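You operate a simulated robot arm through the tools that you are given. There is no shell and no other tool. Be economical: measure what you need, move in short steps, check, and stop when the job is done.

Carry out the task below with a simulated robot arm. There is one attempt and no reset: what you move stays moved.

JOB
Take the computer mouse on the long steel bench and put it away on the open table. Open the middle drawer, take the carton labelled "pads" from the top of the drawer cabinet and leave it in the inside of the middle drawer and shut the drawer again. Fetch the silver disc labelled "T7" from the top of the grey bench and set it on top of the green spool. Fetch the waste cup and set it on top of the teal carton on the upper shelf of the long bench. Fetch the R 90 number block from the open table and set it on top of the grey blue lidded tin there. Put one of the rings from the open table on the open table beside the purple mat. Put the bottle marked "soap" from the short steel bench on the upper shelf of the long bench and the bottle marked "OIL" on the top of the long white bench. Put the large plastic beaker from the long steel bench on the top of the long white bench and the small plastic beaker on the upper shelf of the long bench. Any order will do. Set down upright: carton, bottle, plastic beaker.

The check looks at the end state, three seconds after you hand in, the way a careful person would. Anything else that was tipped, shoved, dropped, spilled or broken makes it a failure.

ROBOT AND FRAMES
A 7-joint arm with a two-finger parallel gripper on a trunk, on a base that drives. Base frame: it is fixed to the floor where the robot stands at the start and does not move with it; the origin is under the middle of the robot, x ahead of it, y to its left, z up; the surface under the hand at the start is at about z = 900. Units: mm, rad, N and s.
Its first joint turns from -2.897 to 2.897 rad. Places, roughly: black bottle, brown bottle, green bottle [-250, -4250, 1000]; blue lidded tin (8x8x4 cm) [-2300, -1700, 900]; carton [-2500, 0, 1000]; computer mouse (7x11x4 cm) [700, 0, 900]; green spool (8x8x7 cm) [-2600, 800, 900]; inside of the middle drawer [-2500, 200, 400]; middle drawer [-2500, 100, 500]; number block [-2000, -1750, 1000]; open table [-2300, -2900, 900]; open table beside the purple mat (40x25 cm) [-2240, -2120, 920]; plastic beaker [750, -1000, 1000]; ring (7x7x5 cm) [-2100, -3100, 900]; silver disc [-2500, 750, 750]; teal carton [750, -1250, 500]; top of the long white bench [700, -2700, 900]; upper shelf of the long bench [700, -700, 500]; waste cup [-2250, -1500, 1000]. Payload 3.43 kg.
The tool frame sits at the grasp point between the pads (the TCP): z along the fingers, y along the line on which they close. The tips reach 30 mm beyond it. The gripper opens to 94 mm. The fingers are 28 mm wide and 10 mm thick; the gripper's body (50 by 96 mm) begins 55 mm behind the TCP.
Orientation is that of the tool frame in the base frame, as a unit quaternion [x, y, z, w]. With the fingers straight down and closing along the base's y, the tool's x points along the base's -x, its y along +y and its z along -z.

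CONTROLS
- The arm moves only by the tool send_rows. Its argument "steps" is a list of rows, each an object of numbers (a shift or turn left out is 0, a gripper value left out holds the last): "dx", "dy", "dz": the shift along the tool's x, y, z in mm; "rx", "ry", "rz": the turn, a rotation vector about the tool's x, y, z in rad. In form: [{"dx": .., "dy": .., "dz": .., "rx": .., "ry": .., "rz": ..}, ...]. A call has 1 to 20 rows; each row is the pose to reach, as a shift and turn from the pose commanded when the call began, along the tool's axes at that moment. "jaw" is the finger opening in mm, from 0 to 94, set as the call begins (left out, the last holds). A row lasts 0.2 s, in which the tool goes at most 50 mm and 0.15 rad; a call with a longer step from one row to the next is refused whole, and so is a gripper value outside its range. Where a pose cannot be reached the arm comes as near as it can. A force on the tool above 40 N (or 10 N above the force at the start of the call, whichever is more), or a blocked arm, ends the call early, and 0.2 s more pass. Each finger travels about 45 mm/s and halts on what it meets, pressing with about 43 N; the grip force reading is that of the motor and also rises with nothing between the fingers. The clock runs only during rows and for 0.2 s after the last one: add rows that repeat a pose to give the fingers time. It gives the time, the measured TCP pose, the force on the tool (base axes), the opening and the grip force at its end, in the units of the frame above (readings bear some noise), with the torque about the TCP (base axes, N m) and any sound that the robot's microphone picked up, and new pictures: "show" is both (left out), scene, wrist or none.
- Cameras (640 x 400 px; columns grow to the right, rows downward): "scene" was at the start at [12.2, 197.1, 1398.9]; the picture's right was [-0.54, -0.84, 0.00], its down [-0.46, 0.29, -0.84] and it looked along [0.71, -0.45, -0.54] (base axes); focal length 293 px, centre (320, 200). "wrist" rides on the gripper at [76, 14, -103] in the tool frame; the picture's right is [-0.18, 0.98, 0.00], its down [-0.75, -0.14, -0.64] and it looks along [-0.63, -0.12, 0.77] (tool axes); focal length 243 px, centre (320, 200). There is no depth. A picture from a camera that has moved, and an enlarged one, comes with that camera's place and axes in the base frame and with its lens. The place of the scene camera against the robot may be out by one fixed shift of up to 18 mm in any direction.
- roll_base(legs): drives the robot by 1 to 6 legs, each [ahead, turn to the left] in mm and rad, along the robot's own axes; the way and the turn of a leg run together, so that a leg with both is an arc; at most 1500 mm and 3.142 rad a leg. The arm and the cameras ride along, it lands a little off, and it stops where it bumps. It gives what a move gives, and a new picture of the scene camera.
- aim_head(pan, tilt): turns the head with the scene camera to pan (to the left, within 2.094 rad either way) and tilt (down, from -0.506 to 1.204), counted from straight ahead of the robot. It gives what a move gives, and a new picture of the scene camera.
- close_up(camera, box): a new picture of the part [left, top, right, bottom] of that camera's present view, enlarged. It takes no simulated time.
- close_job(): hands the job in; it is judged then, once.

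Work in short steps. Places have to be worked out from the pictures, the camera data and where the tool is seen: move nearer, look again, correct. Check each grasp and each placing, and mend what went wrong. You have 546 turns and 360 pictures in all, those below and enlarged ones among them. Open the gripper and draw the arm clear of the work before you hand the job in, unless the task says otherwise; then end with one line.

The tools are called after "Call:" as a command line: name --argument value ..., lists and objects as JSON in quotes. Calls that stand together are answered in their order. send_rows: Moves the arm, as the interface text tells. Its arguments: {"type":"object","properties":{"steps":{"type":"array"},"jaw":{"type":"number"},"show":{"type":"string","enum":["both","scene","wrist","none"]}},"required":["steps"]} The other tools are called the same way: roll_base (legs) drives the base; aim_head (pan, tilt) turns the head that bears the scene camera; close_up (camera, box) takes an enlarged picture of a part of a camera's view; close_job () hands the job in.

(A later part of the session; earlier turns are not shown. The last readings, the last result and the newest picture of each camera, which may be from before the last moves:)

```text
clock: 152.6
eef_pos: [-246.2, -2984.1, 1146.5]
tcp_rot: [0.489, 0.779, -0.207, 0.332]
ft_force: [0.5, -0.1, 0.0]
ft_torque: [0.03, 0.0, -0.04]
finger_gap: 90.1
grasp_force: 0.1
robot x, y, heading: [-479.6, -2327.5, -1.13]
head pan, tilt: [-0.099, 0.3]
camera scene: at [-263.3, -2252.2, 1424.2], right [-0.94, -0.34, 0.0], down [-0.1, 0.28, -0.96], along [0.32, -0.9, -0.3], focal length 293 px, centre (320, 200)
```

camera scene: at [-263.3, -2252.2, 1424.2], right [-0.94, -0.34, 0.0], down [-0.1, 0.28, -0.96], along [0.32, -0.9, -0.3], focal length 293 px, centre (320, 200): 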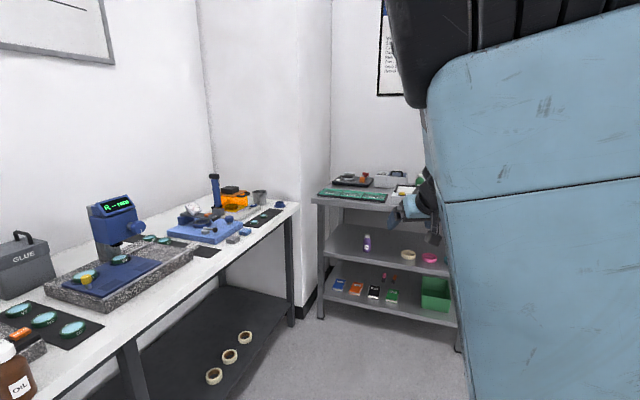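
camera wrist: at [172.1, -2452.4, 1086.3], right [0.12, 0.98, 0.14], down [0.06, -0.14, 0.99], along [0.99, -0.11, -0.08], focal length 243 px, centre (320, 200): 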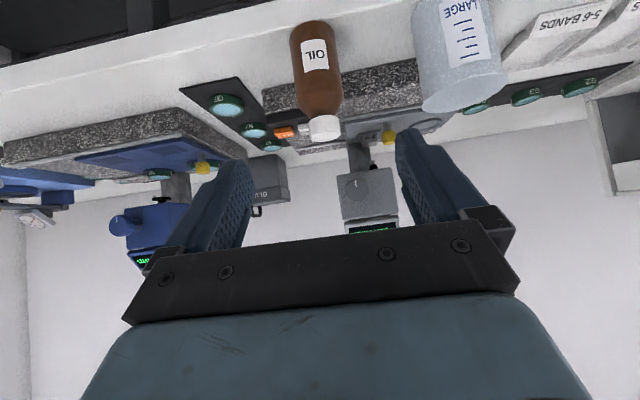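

Heading to the short bench near (-250,-3310).

Call:
roll_base --legs '[[0, -0.215], [1000, 0], [0, -0.226]]'

Call:
close_up --camera "wrist" --box '[0, 0, 640, 300]'

```text
clock: 159.7
eef_pos: [-308.5, -4012.6, 1147.2]
tcp_rot: [0.644, 0.658, -0.271, 0.281]
ft_force: [-0.1, -1.3, 0.4]
ft_torque: [-0.02, -0.03, -0.02]
finger_gap: 90.0
grasp_force: 0.1
robot x, y, heading: [-226.2, -3316.3, -1.56]
head pan, tilt: [-0.099, 0.3]
camera scene: at [-3.7, -3340.7, 1424.2], right [-1.0, 0.09, 0.0], down [0.03, 0.29, -0.96], along [-0.08, -0.95, -0.3], focal length 293 px, centre (320, 200)
```

scene: 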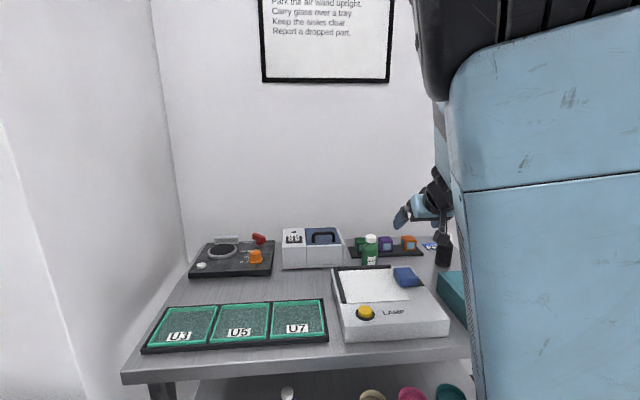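

```text
1.00 times, centred on (320, 150) of wrist (not enlarged: the box is as wide or as high as the picture)
camera zoom: at [-296.9, -3885.1, 1164.0], right [0.98, -0.11, 0.14], down [-0.14, -0.06, 0.99], along [-0.1, -0.99, -0.08], focal length 243 px, centre (320, 250)
```

zoom: 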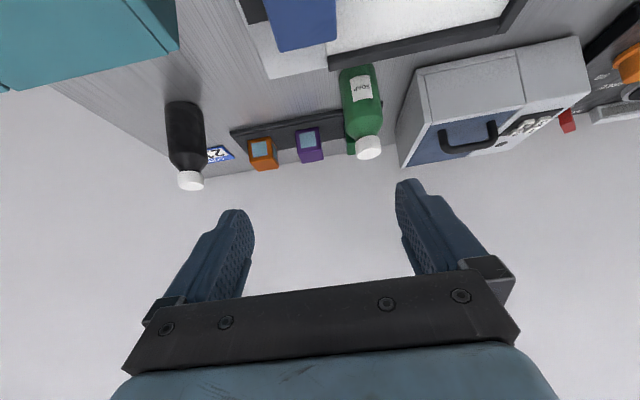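

SOAP at ≈(-245,-4224), top ≈ z 1003. I approach along the tool axis with 80 mm opening, stopping short to check.

Call:
send_rows --steps '[{"dx": -18, "dy": 30}, {"dx": -18, "dy": 59, "dz": 20}, {"dx": -18, "dy": 59, "dz": 65}, {"dx": -18, "dy": 59, "dz": 110}, {"dx": -18, "dy": 59, "dz": 155}, {"dx": -18, "dy": 59, "dz": 200}, {"dx": -18, "dy": 59, "dz": 235}, {"dx": -18, "dy": 59, "dz": 235}]' --jaw 80 --show "wrist"

```text
clock: 161.5
eef_pos: [-245.4, -4194.0, 997.3]
tcp_rot: [0.644, 0.658, -0.272, 0.28]
ft_force: [-1.1, 0.7, 0.5]
ft_torque: [-0.04, -0.03, 0.02]
finger_gap: 79.8
grasp_force: 0.0
robot x, y, heading: [-224.4, -3317.9, -1.557]
head pan, tilt: [-0.099, 0.3]
camera wrist: at [-234.0, -4065.7, 1014.4], right [0.98, -0.11, 0.14], down [-0.14, -0.06, 0.99], along [-0.1, -0.99, -0.08], focal length 243 px, centre (320, 200)
```

wrist: 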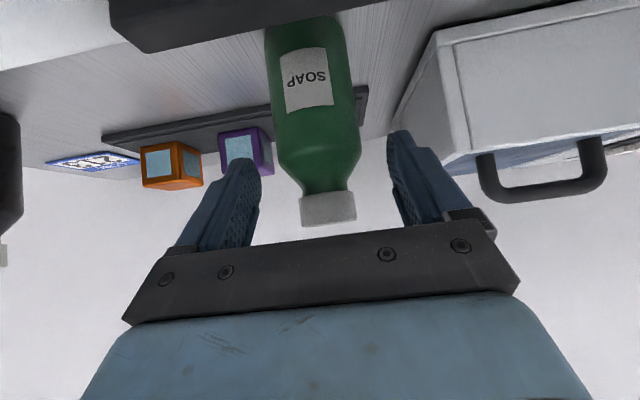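

Well aligned. Final advance, close, and lift.

Call:
send_rows --steps '[{"dy": -3, "dz": 20}, {"dx": 3, "dy": -3, "dz": 38}, {"dx": 3, "dy": -3, "dz": 38}]' --show "none"

Call:
send_rows --steps '[{}, {}, {}, {}]' --jaw 30 --show "wrist"

```text
clock: 162.3
eef_pos: [-248.8, -4217.9, 969.4]
tcp_rot: [0.646, 0.657, -0.272, 0.279]
ft_force: [0.0, -0.4, 0.1]
ft_torque: [-0.04, 0.01, 0.01]
finger_gap: 79.9
grasp_force: 0.2
robot x, y, heading: [-228.2, -3320.8, -1.56]
head pan, tilt: [-0.099, 0.3]
```

```text
clock: 163.3
eef_pos: [-247.8, -4218.0, 970.2]
tcp_rot: [0.645, 0.657, -0.272, 0.28]
ft_force: [0.4, 0.2, 0.0]
ft_torque: [-0.02, -0.01, 0.0]
finger_gap: 54.5
grasp_force: 43.1
robot x, y, heading: [-227.5, -3317.8, -1.56]
head pan, tilt: [-0.099, 0.3]
camera wrist: at [-236.7, -4090.7, 986.0], right [0.98, -0.11, 0.14], down [-0.14, -0.06, 0.99], along [-0.1, -0.99, -0.08], focal length 243 px, centre (320, 200)
```

wrist: 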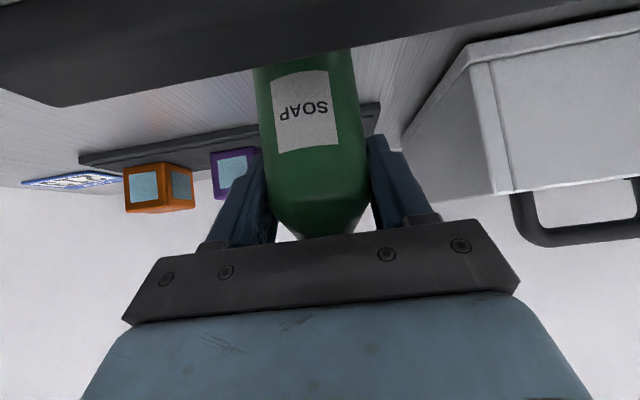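

SOAP is gripped. Lift it, retract, and then reverse along the aisle to the long bench.

Call:
send_rows --steps '[{"dx": -14, "dz": -14}, {"dx": -42, "dz": -42}, {"dx": -75, "dz": -75}, {"dx": -108, "dz": -108}, {"dx": -130, "dz": -130}, {"dx": -98, "dz": -162}, {"dx": -65, "dz": -195}, {"dx": -33, "dz": -227}, {"dx": 0, "dz": -260}, {"dx": 0, "dz": -260}]' --show "wrist"

Call:
roll_base --legs '[[-300, 0], [0, 0.06], [-1350, 0], [-1340, 0]]'

```text
clock: 165.5
eef_pos: [-253.6, -4031.9, 1147.9]
tcp_rot: [0.644, 0.658, -0.271, 0.28]
ft_force: [-0.2, 0.4, -1.5]
ft_torque: [0.0, 0.05, 0.04]
finger_gap: 54.2
grasp_force: 42.9
robot x, y, heading: [-224.1, -3318.4, -1.557]
head pan, tilt: [-0.099, 0.3]
camera wrist: at [-241.3, -3903.3, 1164.5], right [0.98, -0.11, 0.14], down [-0.14, -0.06, 0.99], along [-0.1, -0.99, -0.08], focal length 243 px, centre (320, 200)
```

wrist: 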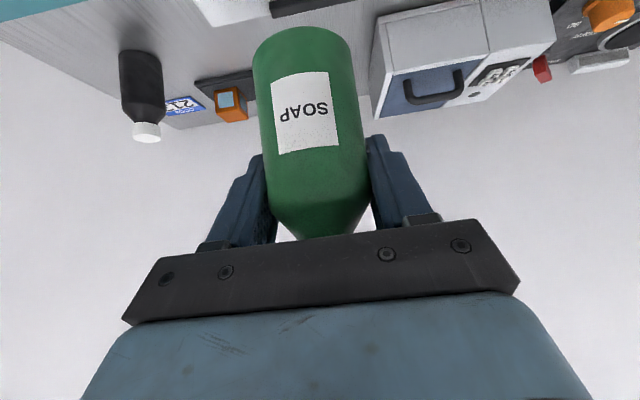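

```text
clock: 181.1
eef_pos: [-449.4, -994.3, 1148.3]
tcp_rot: [0.618, 0.682, -0.261, 0.291]
ft_force: [0.6, -0.6, -1.2]
ft_torque: [-0.01, -0.03, -0.02]
finger_gap: 53.7
grasp_force: 43.1
robot x, y, heading: [-480.9, -281.5, -1.48]
head pan, tilt: [-0.099, 0.3]
camera scene: at [-255.7, -285.0, 1424.2], right [-1.0, 0.01, 0.0], down [0.0, 0.3, -0.96], along [-0.01, -0.96, -0.3], focal length 293 px, centre (320, 200)
```

scene: 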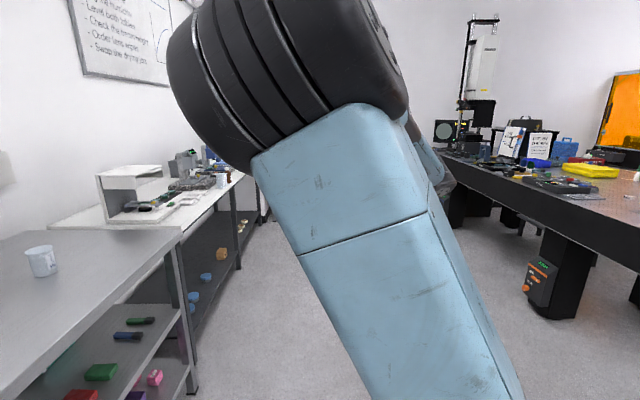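

Now turn left to face the long bench in steps.

Call:
roll_base --legs '[[0, 0.55]]'

Call:
roll_base --legs '[[0, 0.5]]'

Call:
roll_base --legs '[[0, 0.43]]'

```text
clock: 183.2
eef_pos: [-83.6, -872.2, 1150.0]
tcp_rot: [0.412, 0.823, -0.174, 0.35]
ft_force: [0.8, -0.1, -1.5]
ft_torque: [-0.01, 0.03, -0.02]
finger_gap: 53.9
grasp_force: 42.9
robot x, y, heading: [-509.9, -298.3, -0.934]
head pan, tilt: [-0.099, 0.3]
camera scene: at [-310.8, -185.1, 1424.2], right [-0.86, -0.51, 0.0], down [-0.15, 0.25, -0.96], along [0.49, -0.82, -0.3], focal length 293 px, centre (320, 200)
```

scene: 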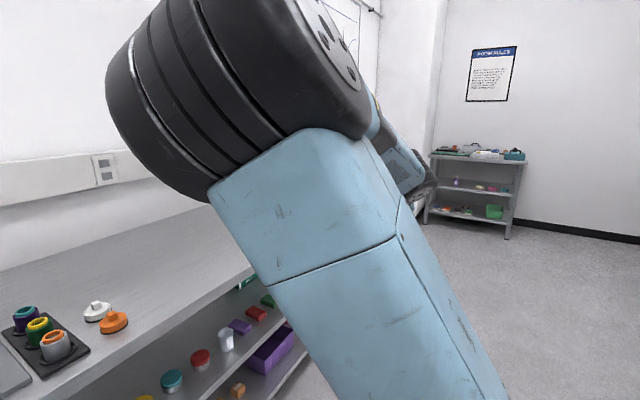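

```text
clock: 185.2
eef_pos: [138.5, -602.7, 1149.4]
tcp_rot: [0.197, 0.899, -0.081, 0.382]
ft_force: [0.3, -0.5, -1.4]
ft_torque: [-0.01, 0.0, 0.0]
finger_gap: 53.5
grasp_force: 42.8
robot x, y, heading: [-517.4, -328.9, -0.445]
head pan, tilt: [-0.099, 0.3]
camera scene: at [-396.7, -132.9, 1424.2], right [-0.52, -0.86, 0.0], down [-0.25, 0.15, -0.96], along [0.82, -0.49, -0.3], focal length 293 px, centre (320, 200)
```

scene: 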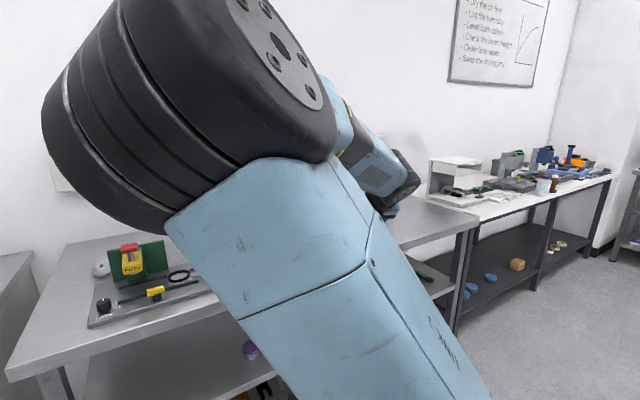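

```text
clock: 187.0
eef_pos: [194.3, -298.5, 1149.4]
tcp_rot: [-0.003, 0.921, 0.004, 0.391]
ft_force: [-0.2, -0.7, -1.4]
ft_torque: [0.04, -0.03, 0.03]
finger_gap: 53.7
grasp_force: 43.6
robot x, y, heading: [-517.0, -355.0, -0.009]
head pan, tilt: [-0.099, 0.3]
camera scene: at [-485.9, -125.2, 1424.2], right [-0.11, -0.99, 0.0], down [-0.29, 0.03, -0.95], along [0.95, -0.11, -0.3], focal length 293 px, centre (320, 200)
```

scene: 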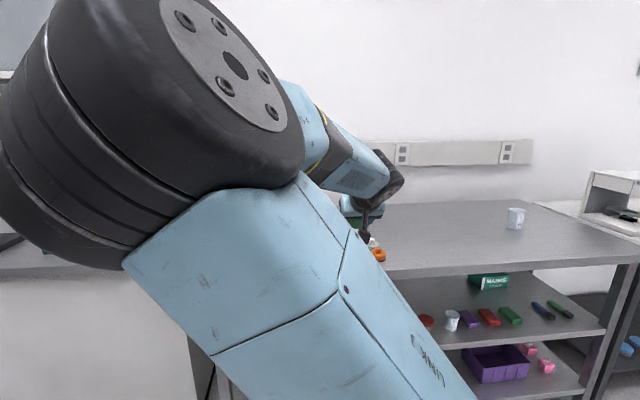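

Now lower the bottle in front of the shelf (hand is clear of the bench edge).

Call:
send_rows --steps '[{"dx": 32, "dy": 10, "dz": 32}, {"dx": 64, "dy": 20, "dz": 64}, {"dx": 96, "dy": 30, "dz": 96}, {"dx": 128, "dy": 40, "dz": 128}, {"dx": 160, "dy": 50, "dz": 160}, {"dx": 192, "dy": 60, "dz": 192}, {"dx": 224, "dy": 70, "dz": 224}, {"dx": 256, "dy": 80, "dz": 256}, {"dx": 288, "dy": 90, "dz": 288}, {"dx": 318, "dy": 100, "dz": 318}, {"dx": 318, "dy": 100, "dz": 318}]' --show "both"

```text
clock: 189.4
eef_pos: [202.8, -199.3, 700.2]
tcp_rot: [-0.002, 0.921, 0.003, 0.391]
ft_force: [-0.8, -0.3, -1.1]
ft_torque: [0.01, -0.02, -0.02]
finger_gap: 53.4
grasp_force: 42.9
robot x, y, heading: [-520.5, -360.0, -0.012]
head pan, tilt: [-0.099, 0.3]
camera scene: at [-486.5, -125.0, 1424.2], right [-0.11, -0.99, 0.0], down [-0.29, 0.03, -0.96], along [0.95, -0.11, -0.3], focal length 293 px, centre (320, 200)
camera wrist: at [75.4, -185.8, 716.3], right [0.12, 0.98, 0.14], down [0.06, -0.14, 0.99], along [0.99, -0.11, -0.08], focal length 243 px, centre (320, 200)
```

scene: 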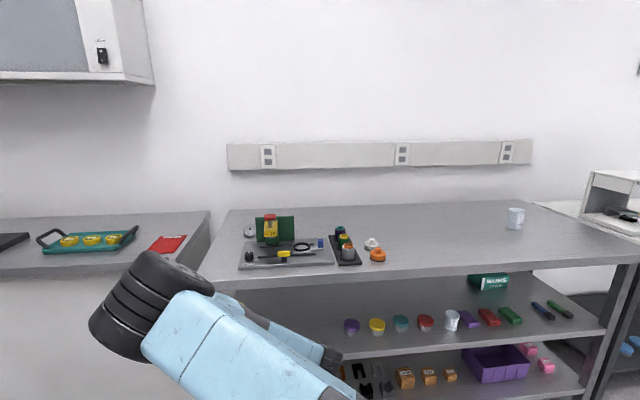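
wrist: 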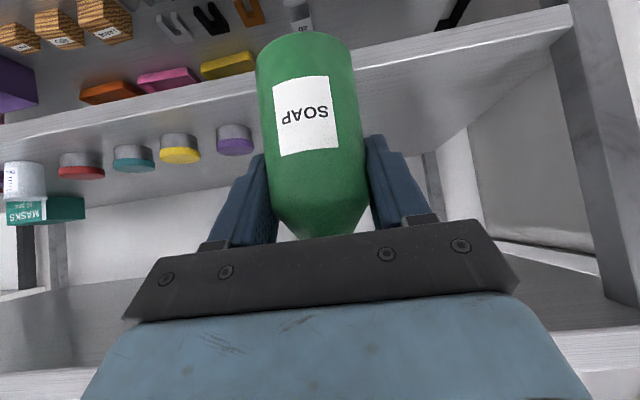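

Free shelf region left of the purple jar. I drive 130 mm forward and extend in.

Call:
roll_base --legs '[[130, 0]]'

Call:
send_rows --steps '[{"dx": -15, "dz": 36}, {"dx": -30, "dz": 72}, {"dx": -45, "dz": 108}, {"dx": -58, "dz": 143}, {"dx": -58, "dz": 143}]' --show "both"

```text
clock: 190.7
eef_pos: [332.1, -204.4, 700.6]
tcp_rot: [0.001, 0.921, 0.0, 0.39]
ft_force: [0.3, 1.1, -1.8]
ft_torque: [0.01, -0.03, 0.03]
finger_gap: 53.4
grasp_force: 42.9
robot x, y, heading: [-390.0, -356.8, -0.018]
head pan, tilt: [-0.099, 0.3]
camera scene: at [-356.6, -127.0, 1424.2], right [-0.12, -0.99, 0.0], down [-0.29, 0.03, -0.96], along [0.95, -0.11, -0.3], focal length 293 px, centre (320, 200)
```

scene: 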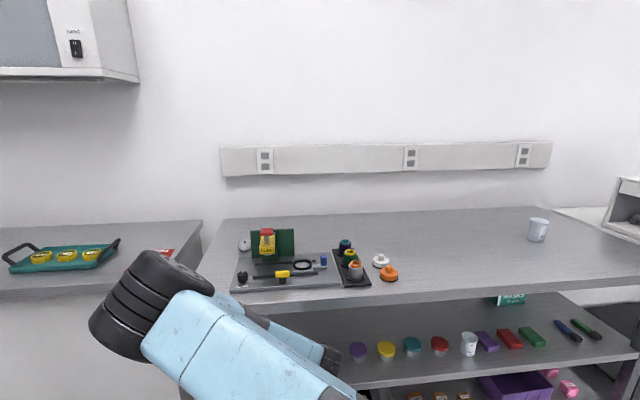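

```text
clock: 191.9
eef_pos: [475.2, -204.4, 644.7]
tcp_rot: [-0.001, 0.921, 0.002, 0.39]
ft_force: [-0.6, 0.0, -1.5]
ft_torque: [0.02, -0.01, -0.01]
finger_gap: 53.2
grasp_force: 43.2
robot x, y, heading: [-391.6, -360.0, -0.018]
head pan, tilt: [-0.099, 0.3]
camera scene: at [-356.6, -127.0, 1424.2], right [-0.12, -0.99, 0.0], down [-0.29, 0.03, -0.96], along [0.95, -0.11, -0.3], focal length 293 px, centre (320, 200)
camera wrist: at [348.9, -188.4, 660.8], right [0.12, 0.98, 0.14], down [0.06, -0.14, 0.99], along [0.99, -0.11, -0.08], focal length 243 px, centre (320, 200)
```

scene: 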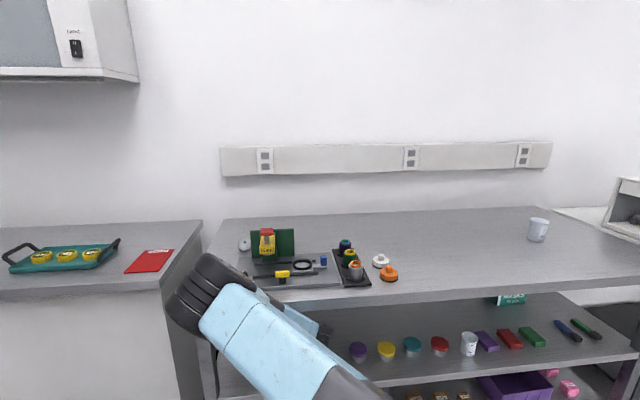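
wrist: 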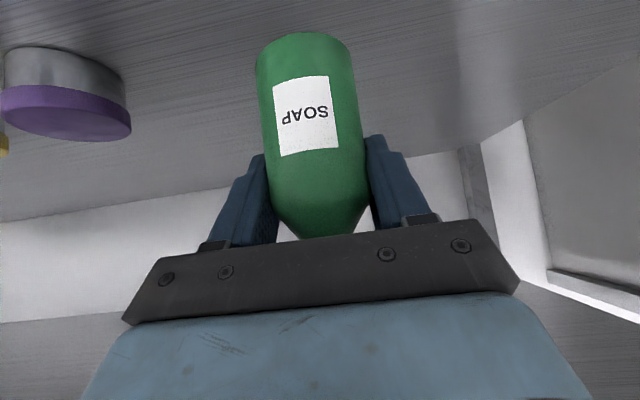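

Lower until contact.

Call:
send_rows --steps '[{"dx": 14, "dz": 14}, {"dx": 26, "dz": 26}, {"dx": 30, "dz": 30}, {"dx": 31.4, "dz": 31.4}, {"dx": 32.8, "dz": 32.8}, {"dx": 34.2, "dz": 34.2}, {"dx": 35.6, "dz": 35.6}, {"dx": 37, "dz": 37}, {"dx": 38.4, "dz": 38.4}, {"dx": 39.8, "dz": 39.8}]' --show "none"

```text
clock: 193.3
eef_pos: [478.0, -203.8, 598.1]
tcp_rot: [0.0, 0.919, 0.003, 0.394]
ft_force: [2.7, -0.6, 7.2]
ft_torque: [-0.14, -0.22, -0.02]
finger_gap: 53.2
grasp_force: 42.9
robot x, y, heading: [-390.5, -360.0, -0.017]
head pan, tilt: [-0.099, 0.3]
stopped in row 7: the force on the tool passed its limit at 42 N (the readings are from after the stop); the commanded pose is now the measured one
```

Contact. Release and retreat.

Call:
send_rows --steps '[{}, {}, {}, {}]' --jaw 90 --show "none"

Call:
send_rows --steps '[{"dz": -25}, {"dz": -60}, {"dz": -100}, {"dz": -140}, {"dz": -180}, {"dz": -220}, {"dz": -220}]' --show "wrist"

```text
clock: 194.3
eef_pos: [478.4, -204.6, 597.5]
tcp_rot: [-0.001, 0.92, 0.003, 0.392]
ft_force: [0.3, 0.1, -0.3]
ft_torque: [0.03, 0.01, 0.0]
finger_gap: 89.9
grasp_force: 0.1
robot x, y, heading: [-391.1, -357.4, -0.017]
head pan, tilt: [-0.099, 0.3]
```

```text
clock: 195.9
eef_pos: [319.9, -206.3, 750.4]
tcp_rot: [0.0, 0.919, 0.002, 0.393]
ft_force: [-0.2, -0.2, -0.7]
ft_torque: [0.0, 0.04, -0.03]
finger_gap: 90.1
grasp_force: 0.0
robot x, y, heading: [-392.4, -361.1, -0.017]
head pan, tilt: [-0.099, 0.3]
camera wrist: at [192.1, -191.3, 766.0], right [0.12, 0.98, 0.14], down [0.06, -0.14, 0.99], along [0.99, -0.11, -0.07], focal length 243 px, centre (320, 200)
```

wrist: 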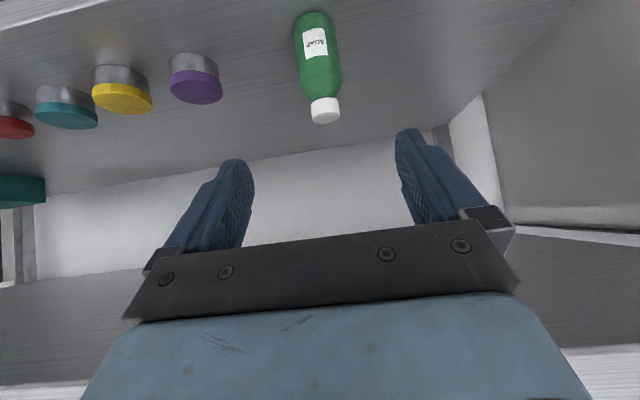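

SOAP stands upright on the shelf. Next the mouse: back the hand off and raise it, returning the tool to vertical.

Call:
send_rows --steps '[{"dx": 28, "dz": -28}, {"dx": 57, "dz": -57}, {"dx": 24, "dz": -90}, {"dx": -9, "dz": -123}, {"dx": -42, "dz": -156}, {"dx": -75, "dz": -189}, {"dx": -108, "dz": -222}, {"dx": -141, "dz": -255}, {"dx": -174, "dz": -288}, {"dx": -212, "dz": -325, "ry": 0.13}, {"dx": -212, "dz": -325, "ry": 0.27}, {"dx": -212, "dz": -325, "ry": 0.41}, {"dx": -212, "dz": -325, "ry": 0.55}, {"dx": -212, "dz": -325, "ry": 0.69}, {"dx": -212, "dz": -325, "ry": 0.8}, {"dx": -212, "dz": -325, "ry": 0.8}]' --show "none"

Call:
roll_base --legs '[[0, 0.017], [270, 0]]'

```text
refused: row 10 steps farther than a row can; nothing moved
```

```text
clock: 197.6
eef_pos: [425.2, -193.5, 742.9]
tcp_rot: [-0.011, 0.924, 0.002, 0.382]
ft_force: [-4.5, -4.4, -8.1]
ft_torque: [0.6, -1.14, 0.35]
finger_gap: 90.1
grasp_force: 0.0
robot x, y, heading: [-269.9, -359.1, 0.016]
head pan, tilt: [-0.099, 0.3]
stopped in leg 2: the robot was blocked; the commanded pose is now the measured one
camera scene: at [-243.4, -127.6, 1424.2], right [-0.09, -1.0, 0.0], down [-0.3, 0.03, -0.96], along [0.95, -0.08, -0.3], focal length 293 px, centre (320, 200)
```

scene: 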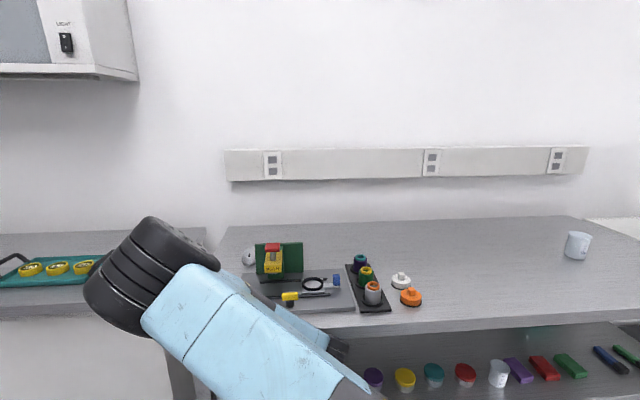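

The arm call was refused and the base then drove with the hand low, touching the bench edge. I back off immediately.

Call:
roll_base --legs '[[-200, 0]]'

Call:
send_rows --steps '[{"dx": -33, "dz": -33}, {"dx": -66, "dz": -66}, {"dx": -99, "dz": -99}, {"dx": -132, "dz": -132}, {"dx": -165, "dz": -165}, {"dx": -198, "dz": -198}, {"dx": -231, "dz": -231}, {"dx": -264, "dz": -264}, {"dx": -280, "dz": -280, "ry": 0.13}, {"dx": -280, "dz": -280, "ry": 0.27}, {"dx": -280, "dz": -280, "ry": 0.41}, {"dx": -280, "dz": -280, "ry": 0.55}, {"dx": -280, "dz": -280, "ry": 0.69}, {"dx": -280, "dz": -280, "ry": 0.8}, {"dx": -280, "dz": -280, "ry": 0.8}]' --show "both"

```text
clock: 199.2
eef_pos: [228.8, -196.6, 743.8]
tcp_rot: [-0.01, 0.924, 0.002, 0.382]
ft_force: [-0.1, 0.2, 1.4]
ft_torque: [0.01, 0.01, 0.01]
finger_gap: 90.4
grasp_force: 0.0
robot x, y, heading: [-468.5, -367.1, 0.013]
head pan, tilt: [-0.099, 0.3]
camera scene: at [-440.9, -130.2, 1424.2], right [-0.09, -1.0, 0.0], down [-0.3, 0.03, -0.96], along [0.95, -0.08, -0.3], focal length 293 px, centre (320, 200)
```

scene: 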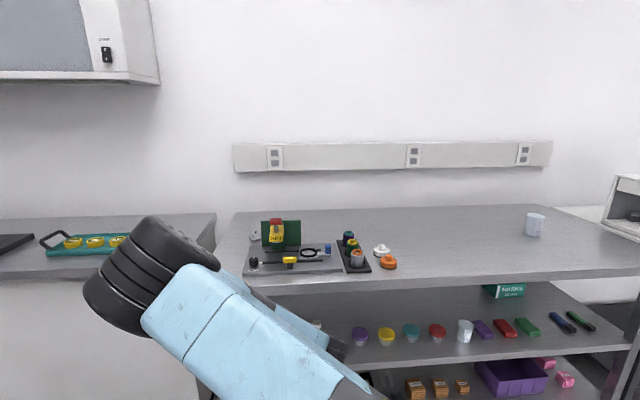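

```text
clock: 202.4
eef_pos: [229.0, -194.7, 1138.3]
tcp_rot: [-0.009, 1.0, -0.002, -0.008]
ft_force: [-0.1, 0.4, -0.4]
ft_torque: [0.04, -0.01, -0.03]
finger_gap: 90.0
grasp_force: 0.1
robot x, y, heading: [-469.0, -364.9, 0.009]
head pan, tilt: [-0.099, 0.3]
camera scene: at [-440.9, -130.3, 1424.2], right [-0.09, -1.0, 0.0], down [-0.3, 0.03, -0.96], along [0.95, -0.08, -0.3], focal length 293 px, centre (320, 200)
camera wrist: at [153.5, -180.9, 1242.9], right [0.16, 0.99, -0.01], down [0.77, -0.12, 0.63], along [0.62, -0.11, -0.78], focal length 243 px, centre (320, 200)
```

scene: 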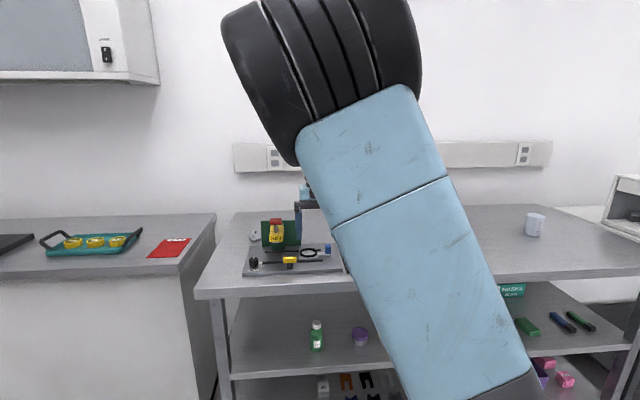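
wrist: 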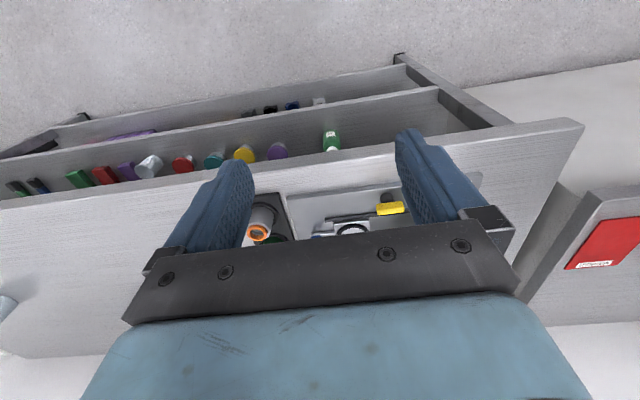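

All fine and tool vertical. I drive forward 340 mm.

Call:
roll_base --legs '[[340, 0]]'

Call:
send_rows --steps '[{"dx": -12, "dy": 40}, {"dx": -24, "dy": 80}, {"dx": -36, "dy": 120}, {"dx": -48, "dy": 160}, {"dx": -60, "dy": 200}, {"dx": -72, "dy": 235}, {"dx": -72, "dy": 235}]' --show "wrist"

```text
clock: 204.6
eef_pos: [569.7, -188.2, 1139.0]
tcp_rot: [-0.012, 1.0, -0.002, -0.008]
ft_force: [0.3, -0.7, 0.4]
ft_torque: [0.02, 0.0, 0.0]
finger_gap: 90.0
grasp_force: 0.0
robot x, y, heading: [-126.5, -360.5, 0.019]
head pan, tilt: [-0.099, 0.3]
camera scene: at [-99.5, -125.5, 1424.2], right [-0.08, -1.0, 0.0], down [-0.3, 0.02, -0.96], along [0.95, -0.08, -0.3], focal length 293 px, centre (320, 200)
```

scene: 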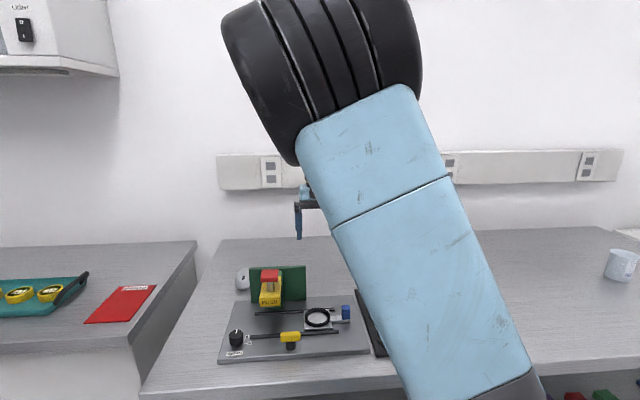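

```text
clock: 206.2
eef_pos: [637.5, 47.2, 1138.8]
tcp_rot: [-0.011, 1.0, -0.002, -0.008]
ft_force: [0.1, -0.4, -0.9]
ft_torque: [-0.01, 0.04, -0.01]
finger_gap: 89.9
grasp_force: 0.1
robot x, y, heading: [-125.5, -357.7, 0.013]
head pan, tilt: [-0.099, 0.3]
camera wrist: at [562.7, 59.8, 1242.4], right [0.16, 0.99, -0.01], down [0.77, -0.12, 0.63], along [0.62, -0.11, -0.78], focal length 243 px, centre (320, 200)
```

wrist: 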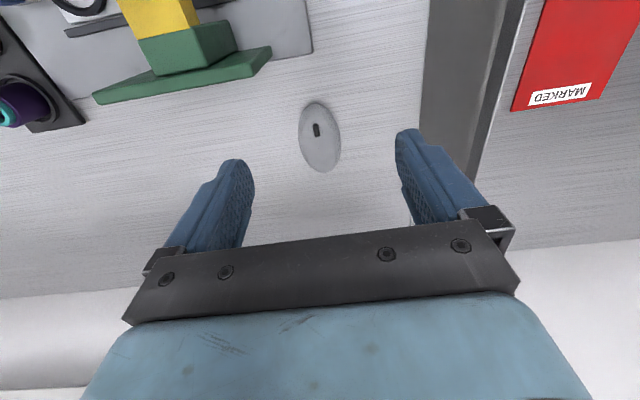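

Mouse centred at ≈(710,32), lying along x. I move above it and descend with the jaw open.

Call:
send_rows --steps '[{"dx": -36, "dy": -7}, {"dx": -73, "dy": -15}, {"dx": -73, "dy": -15, "dz": 45}, {"dx": -73, "dy": -15, "dz": 90}, {"dx": -73, "dy": -15, "dz": 120}, {"dx": -73, "dy": -15, "dz": 120}]' --show "wrist"

```text
clock: 207.6
eef_pos: [706.9, 33.5, 1016.0]
tcp_rot: [-0.011, 1.0, -0.002, -0.008]
ft_force: [0.5, 0.0, -0.1]
ft_torque: [0.02, 0.0, -0.03]
finger_gap: 90.0
grasp_force: 0.1
robot x, y, heading: [-130.0, -362.3, 0.017]
head pan, tilt: [-0.099, 0.3]
camera wrist: at [632.6, 46.3, 1119.0], right [0.16, 0.99, -0.01], down [0.77, -0.12, 0.63], along [0.62, -0.11, -0.78], focal length 243 px, centre (320, 200)
```

wrist: 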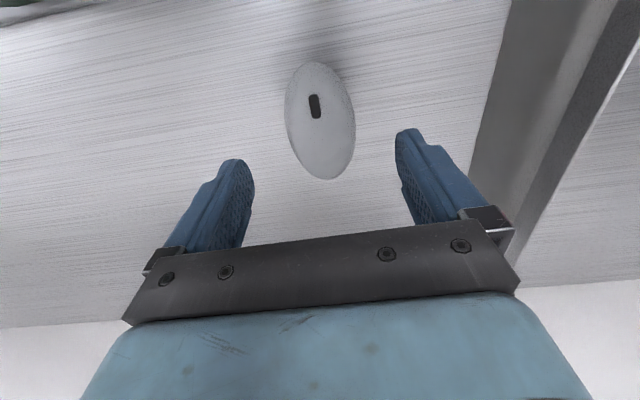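

Aligned. Descend to z≈938 and close.

Call:
send_rows --steps '[{"dz": 30}, {"dz": 60}, {"dz": 78}, {"dz": 78}]' --show "none"

Call:
send_rows --steps '[{}, {}, {}, {}]' --jaw 35 --show "none"

Call:
send_rows --steps '[{"dz": -20}, {"dz": -60}, {"dz": -105}, {"dz": -150}, {"dz": -195}, {"dz": -195}]' --show "wrist"

```text
clock: 208.6
eef_pos: [708.2, 34.4, 935.9]
tcp_rot: [-0.011, 1.0, -0.001, -0.008]
ft_force: [-0.3, -0.1, -0.5]
ft_torque: [-0.02, 0.0, 0.03]
finger_gap: 89.9
grasp_force: 0.1
robot x, y, heading: [-126.0, -359.7, 0.019]
head pan, tilt: [-0.099, 0.3]
```

```text
clock: 209.6
eef_pos: [708.3, 34.6, 935.9]
tcp_rot: [-0.011, 1.0, -0.002, -0.008]
ft_force: [-0.3, -0.2, -0.8]
ft_torque: [-0.01, 0.0, -0.03]
finger_gap: 60.5
grasp_force: 43.1
robot x, y, heading: [-127.8, -360.5, 0.017]
head pan, tilt: [-0.099, 0.3]
```

```text
clock: 211.0
eef_pos: [711.4, 32.9, 1131.7]
tcp_rot: [-0.011, 1.0, -0.001, -0.008]
ft_force: [-0.9, 0.1, -0.5]
ft_torque: [-0.03, 0.02, -0.03]
finger_gap: 60.5
grasp_force: 42.8
robot x, y, heading: [-124.0, -357.9, 0.017]
head pan, tilt: [-0.099, 0.3]
camera wrist: at [635.6, 46.0, 1235.7], right [0.16, 0.99, -0.01], down [0.77, -0.12, 0.63], along [0.62, -0.11, -0.78], focal length 243 px, centre (320, 200)
```

wrist: 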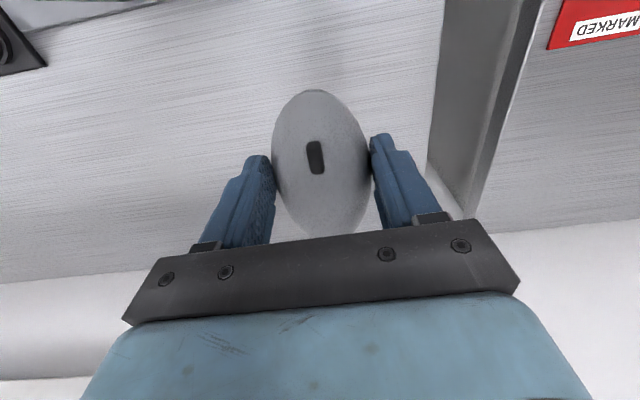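

Mouse is held. Retract the arm to the centre, then back out.

Call:
send_rows --steps '[{"dx": 15, "dy": -45}, {"dx": 30, "dy": -90}, {"dx": 45, "dy": -135}, {"dx": 60, "dy": -180}, {"dx": 75, "dy": -225}, {"dx": 90, "dy": -270}, {"dx": 105, "dy": -315}, {"dx": 120, "dy": -360}, {"dx": 131, "dy": -383}, {"dx": 131, "dy": -383}]' --show "none"

Call:
roll_base --legs '[[-500, 0], [0, -0.5], [0, -0.5]]'

```text
clock: 213.2
eef_pos: [589.4, -352.0, 1135.2]
tcp_rot: [-0.012, 1.0, -0.001, -0.008]
ft_force: [-0.1, 0.2, -1.5]
ft_torque: [0.02, 0.0, 0.0]
finger_gap: 60.5
grasp_force: 42.8
robot x, y, heading: [-129.0, -356.6, 0.008]
head pan, tilt: [-0.099, 0.3]
```

```text
clock: 219.9
eef_pos: [-239.2, -965.5, 1136.6]
tcp_rot: [0.471, 0.882, 0.002, -0.007]
ft_force: [0.4, 0.8, 0.0]
ft_torque: [-0.02, 0.02, -0.03]
finger_gap: 60.4
grasp_force: 43.5
robot x, y, heading: [-572.1, -326.5, -0.972]
head pan, tilt: [-0.099, 0.3]
stopped in leg 3: the robot was blocked; the commanded pose is now the measured one
camera scene: at [-370.0, -221.1, 1424.2], right [-0.88, -0.48, 0.0], down [-0.14, 0.26, -0.96], along [0.46, -0.84, -0.3], focal length 293 px, centre (320, 200)
```

scene: 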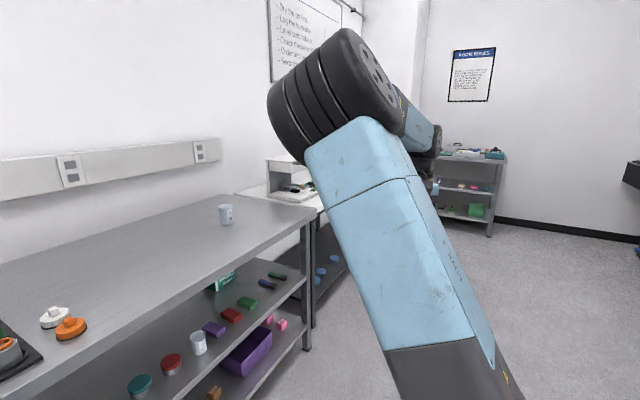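

Continue turning.

Call:
roll_base --legs '[[0, -0.82]]'

Call:
roll_base --legs '[[1450, 0], [700, 0], [0, -0.6]]'

```text
clock: 222.5
eef_pos: [-782.2, -1013.8, 1136.9]
tcp_rot: [0.77, 0.638, 0.005, -0.005]
ft_force: [0.8, 0.4, -0.7]
ft_torque: [0.03, 0.02, -0.01]
finger_gap: 60.3
grasp_force: 43.4
robot x, y, heading: [-516.4, -336.3, -1.738]
head pan, tilt: [-0.099, 0.3]
stopped in leg 1: the robot was blocked; the commanded pose is now the measured one
camera scene: at [-300.4, -398.4, 1424.1], right [-0.96, 0.26, 0.0], down [0.08, 0.29, -0.96], along [-0.25, -0.92, -0.3], focal length 293 px, centre (320, 200)
```

scene: 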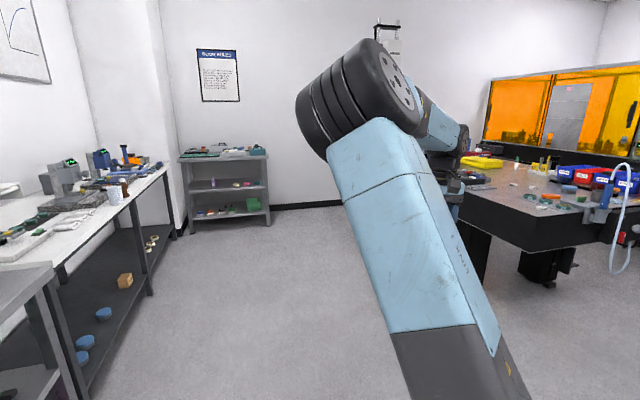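

```text
clock: 235.1
eef_pos: [-1484.6, -2827.6, 1137.2]
tcp_rot: [0.928, 0.373, 0.006, -0.003]
ft_force: [-0.8, -0.4, -0.4]
ft_torque: [0.06, 0.02, 0.0]
finger_gap: 60.1
grasp_force: 43.2
robot x, y, heading: [-840.0, -2459.5, -2.353]
head pan, tilt: [-0.099, 0.3]
camera scene: at [-709.6, -2635.7, 1424.2], right [-0.63, 0.77, 0.0], down [0.23, 0.19, -0.96], along [-0.74, -0.61, -0.3], focal length 293 px, centre (320, 200)
```

scene: 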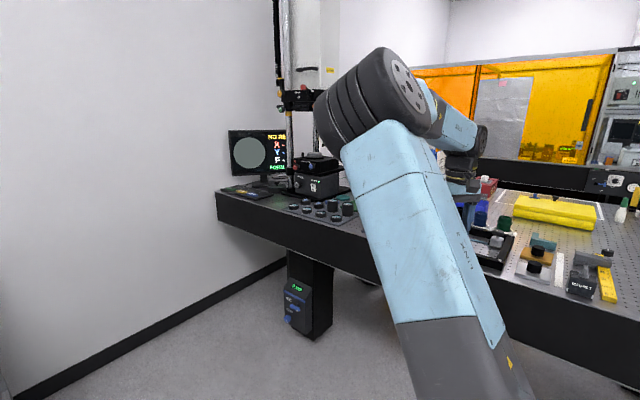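

Table front edge is near x≈-1735. I turn to face the table.

Call:
roll_base --legs '[[0, -0.5]]'

Call:
roll_base --legs '[[0, -0.29]]'

Call:
aim_head --pan 0.0 --tilt 0.5

```text
clock: 237.1
eef_pos: [-1585.9, -2478.3, 1137.9]
tcp_rot: [0.991, 0.134, 0.008, -0.001]
ft_force: [0.1, -0.7, -1.5]
ft_torque: [-0.03, -0.02, 0.03]
finger_gap: 60.4
grasp_force: 43.1
robot x, y, heading: [-835.5, -2495.2, -2.844]
head pan, tilt: [-0.099, 0.3]
camera scene: at [-805.7, -2714.9, 1424.2], right [-0.19, 0.98, 0.0], down [0.29, 0.06, -0.96], along [-0.94, -0.18, -0.3], focal length 293 px, centre (320, 200)
```

scene: 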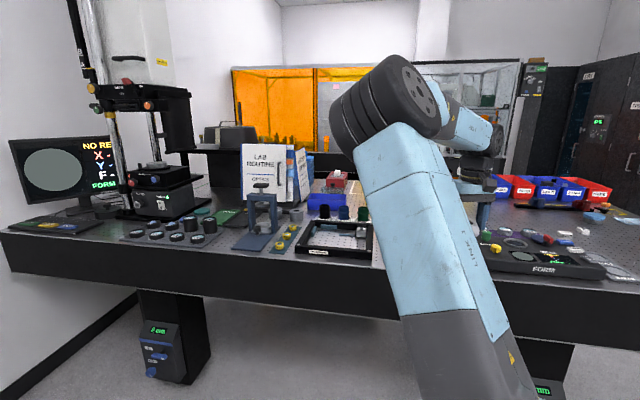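

```text
clock: 238.5
eef_pos: [-1549.6, -2263.8, 1139.3]
tcp_rot: [1.0, -0.011, 0.007, -0.001]
ft_force: [-0.9, -0.5, -1.0]
ft_torque: [-0.02, -0.01, 0.01]
finger_gap: 59.9
grasp_force: 42.9
robot x, y, heading: [-831.3, -2516.8, -3.134]
head pan, tilt: [-0.099, 0.3]
camera scene: at [-871.8, -2736.4, 1424.2], right [0.09, 1.0, 0.0], down [0.29, -0.03, -0.96], along [-0.95, 0.09, -0.3], focal length 293 px, centre (320, 200)
```

scene: 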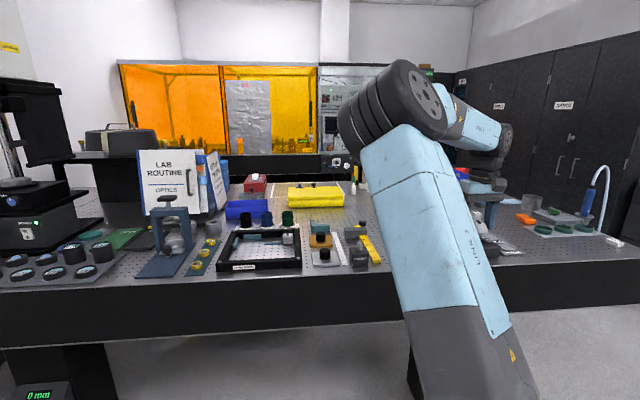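

```text
clock: 239.2
eef_pos: [-1549.5, -2264.1, 1139.3]
tcp_rot: [1.0, -0.01, 0.007, 0.0]
ft_force: [0.3, 0.9, -0.7]
ft_torque: [-0.02, -0.04, 0.01]
finger_gap: 59.9
grasp_force: 42.8
robot x, y, heading: [-833.7, -2518.8, -3.137]
head pan, tilt: [0.0, 0.499]
camera scene: at [-869.9, -2745.6, 1405.8], right [0.0, 1.0, 0.0], down [0.48, 0.0, -0.88], along [-0.88, 0.0, -0.48], focal length 293 px, centre (320, 200)
```

scene: 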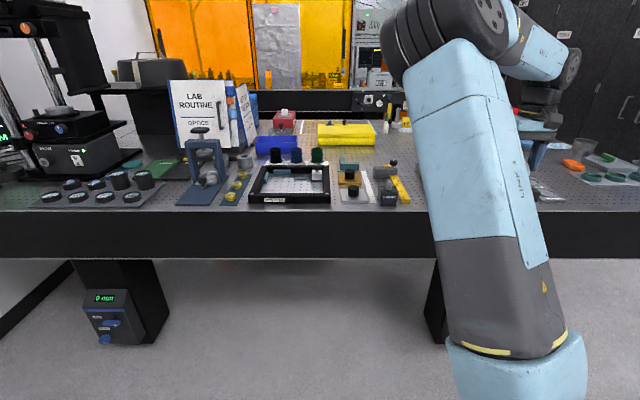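

The table is crowded; I pan right to find open space and the mat.

Call:
aim_head --pan -0.75 --tilt 0.5

Call:
close_up --camera "wrist" --box '[0, 0, 640, 400]'

```text
clock: 240.3
eef_pos: [-1550.5, -2264.1, 1137.1]
tcp_rot: [1.0, -0.01, 0.007, -0.001]
ft_force: [0.9, 0.1, -0.8]
ft_torque: [0.05, -0.03, 0.02]
finger_gap: 60.0
grasp_force: 42.8
robot x, y, heading: [-833.0, -2521.5, -3.134]
head pan, tilt: [-0.75, 0.499]
camera scene: at [-845.7, -2683.6, 1405.8], right [0.68, 0.74, 0.0], down [0.35, -0.32, -0.88], along [-0.65, 0.6, -0.48], focal length 293 px, centre (320, 200)
```

scene: 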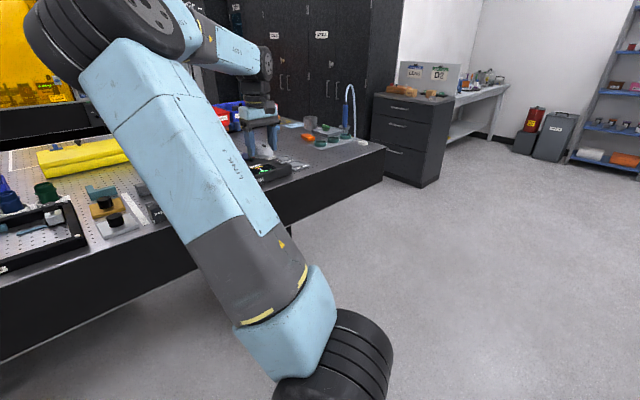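

```text
1.00 times, centred on (320, 200) of wrist (not enlarged: the box is as wide or as high as the picture)
camera zoom: at [-1475.6, -2280.0, 1243.0], right [-0.2, -0.98, 0.0], down [-0.76, 0.16, 0.63], along [-0.62, 0.13, -0.78], focal length 243 px, centre (320, 200)
```

zoom: 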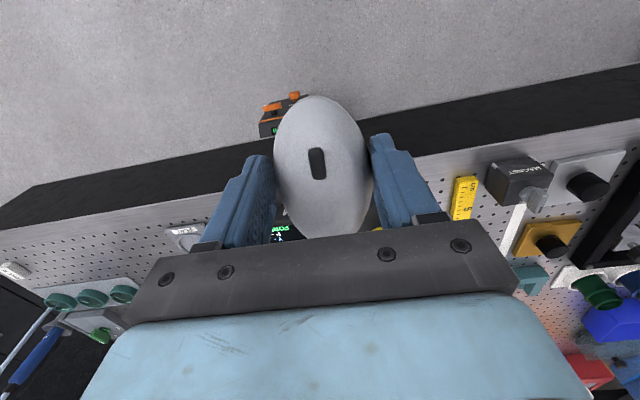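

I need a better vantage: reposition to the right (toward y≈-1650) by a reverse diagonal.

Call:
roll_base --legs '[[0, 0.5]]'

Call:
roll_base --legs '[[0, 0.4], [-1050, 0]]'

Call:
roll_base --legs '[[0, -0.5]]'

Call:
roll_base --legs '[[0, -0.4], [500, 0]]'

```text
clock: 242.3
eef_pos: [-1581.0, -2636.9, 1138.5]
tcp_rot: [0.971, 0.238, 0.006, -0.003]
ft_force: [-0.1, -0.6, 0.0]
ft_torque: [0.0, -0.01, 0.04]
finger_gap: 59.8
grasp_force: 43.1
robot x, y, heading: [-850.5, -2482.2, -2.64]
head pan, tilt: [-0.75, 0.499]
camera scene: at [-777.6, -2632.5, 1405.8], right [0.24, 0.97, 0.0], down [0.46, -0.12, -0.88], along [-0.85, 0.22, -0.48], focal length 293 px, centre (320, 200)
```

scene: 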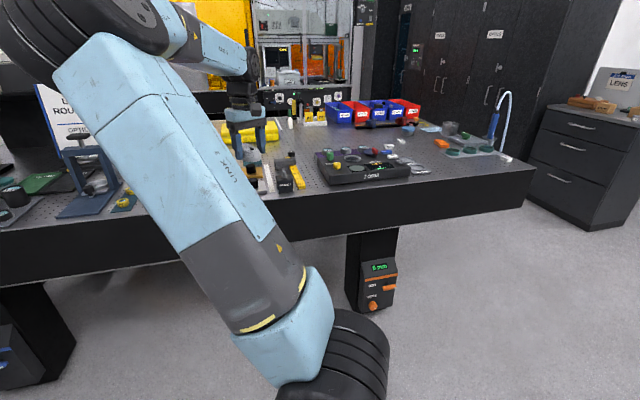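

```text
clock: 249.1
eef_pos: [-813.9, -2086.0, 1139.6]
tcp_rot: [0.903, 0.429, 0.007, -0.004]
ft_force: [-0.2, -1.1, -0.8]
ft_torque: [0.01, -0.01, 0.01]
finger_gap: 59.7
grasp_force: 43.1
robot x, y, heading: [-201.1, -1655.5, -2.226]
head pan, tilt: [-0.75, 0.499]
camera scene: at [-73.3, -1761.0, 1405.8], right [-0.16, 0.99, 0.0], down [0.47, 0.08, -0.88], along [-0.87, -0.14, -0.48], focal length 293 px, centre (320, 200)
```

scene: 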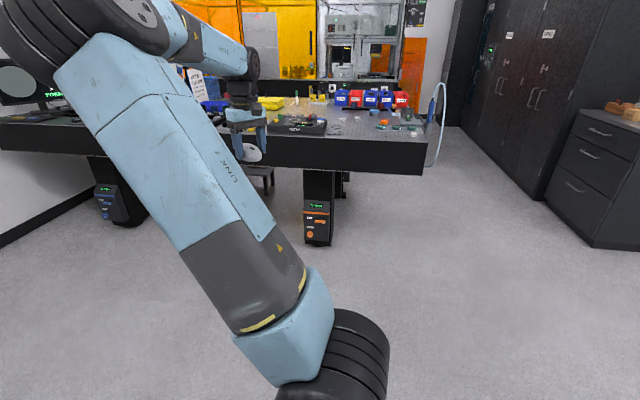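

```text
clock: 251.1
eef_pos: [-945.9, -1739.0, 1139.9]
tcp_rot: [0.982, 0.191, 0.006, -0.003]
ft_force: [0.2, 0.1, -0.5]
ft_torque: [0.01, 0.0, 0.0]
finger_gap: 59.6
grasp_force: 43.2
robot x, y, heading: [-193.1, -1690.4, -2.735]
head pan, tilt: [-0.75, 0.499]
camera scene: at [-131.1, -1846.3, 1405.8], right [0.33, 0.94, 0.0], down [0.45, -0.16, -0.88], along [-0.83, 0.29, -0.48], focal length 293 px, centre (320, 200)
```

scene: 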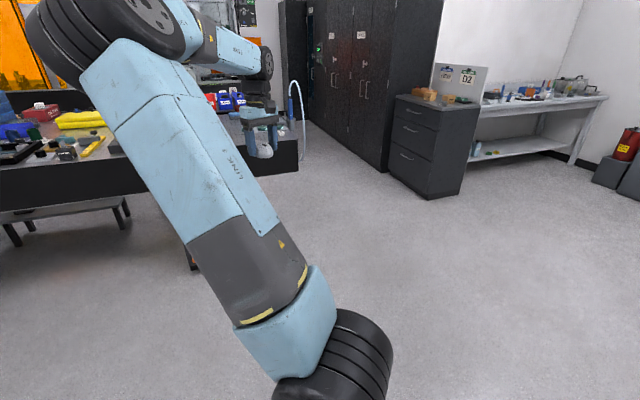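

```text
clock: 255.4
eef_pos: [-1401.0, -1437.5, 1140.4]
tcp_rot: [1.0, -0.013, 0.007, 0.0]
ft_force: [0.6, -0.1, 0.4]
ft_torque: [-0.04, 0.0, 0.0]
finger_gap: 59.5
grasp_force: 42.9
robot x, y, heading: [-682.3, -1708.6, -3.14]
head pan, tilt: [-0.75, 0.499]
camera scene: at [-696.7, -1870.7, 1405.8], right [0.68, 0.73, 0.0], down [0.35, -0.33, -0.88], along [-0.64, 0.6, -0.48], focal length 293 px, centre (320, 200)
```

scene: 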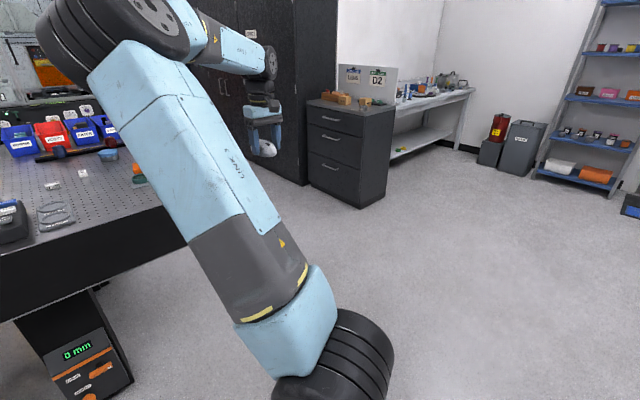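

Now look at the table from here.

Call:
aim_head --pan 0.1 --tilt 0.5

Call:
close_up --camera "scene" --box '[0, 100, 420, 260]'

```text
clock: 256.6
eef_pos: [-1400.5, -1437.7, 1140.0]
tcp_rot: [1.0, -0.012, 0.007, -0.001]
ft_force: [0.4, 0.0, -0.6]
ft_torque: [0.0, -0.05, 0.0]
finger_gap: 59.8
grasp_force: 42.9
robot x, y, heading: [-688.5, -1704.5, -3.142]
head pan, tilt: [0.099, 0.499]
camera scene: at [-720.2, -1942.0, 1405.8], right [-0.1, 0.99, 0.0], down [0.48, 0.05, -0.88], along [-0.87, -0.09, -0.48], focal length 293 px, centre (320, 200)
```

scene: 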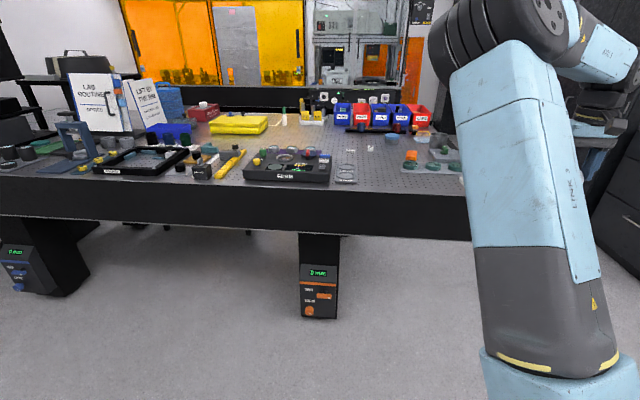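

```text
1.52 times, centred on (210, 180) of scene
camera zoom: at [-720.2, -1942.0, 1405.8], right [-0.1, 0.99, 0.0], down [0.48, 0.05, -0.88], along [-0.87, -0.09, -0.48], focal length 446 px, centre (488, 230)
```

zoom: 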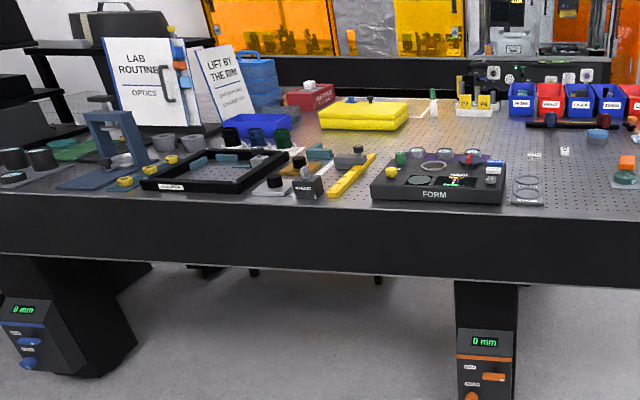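

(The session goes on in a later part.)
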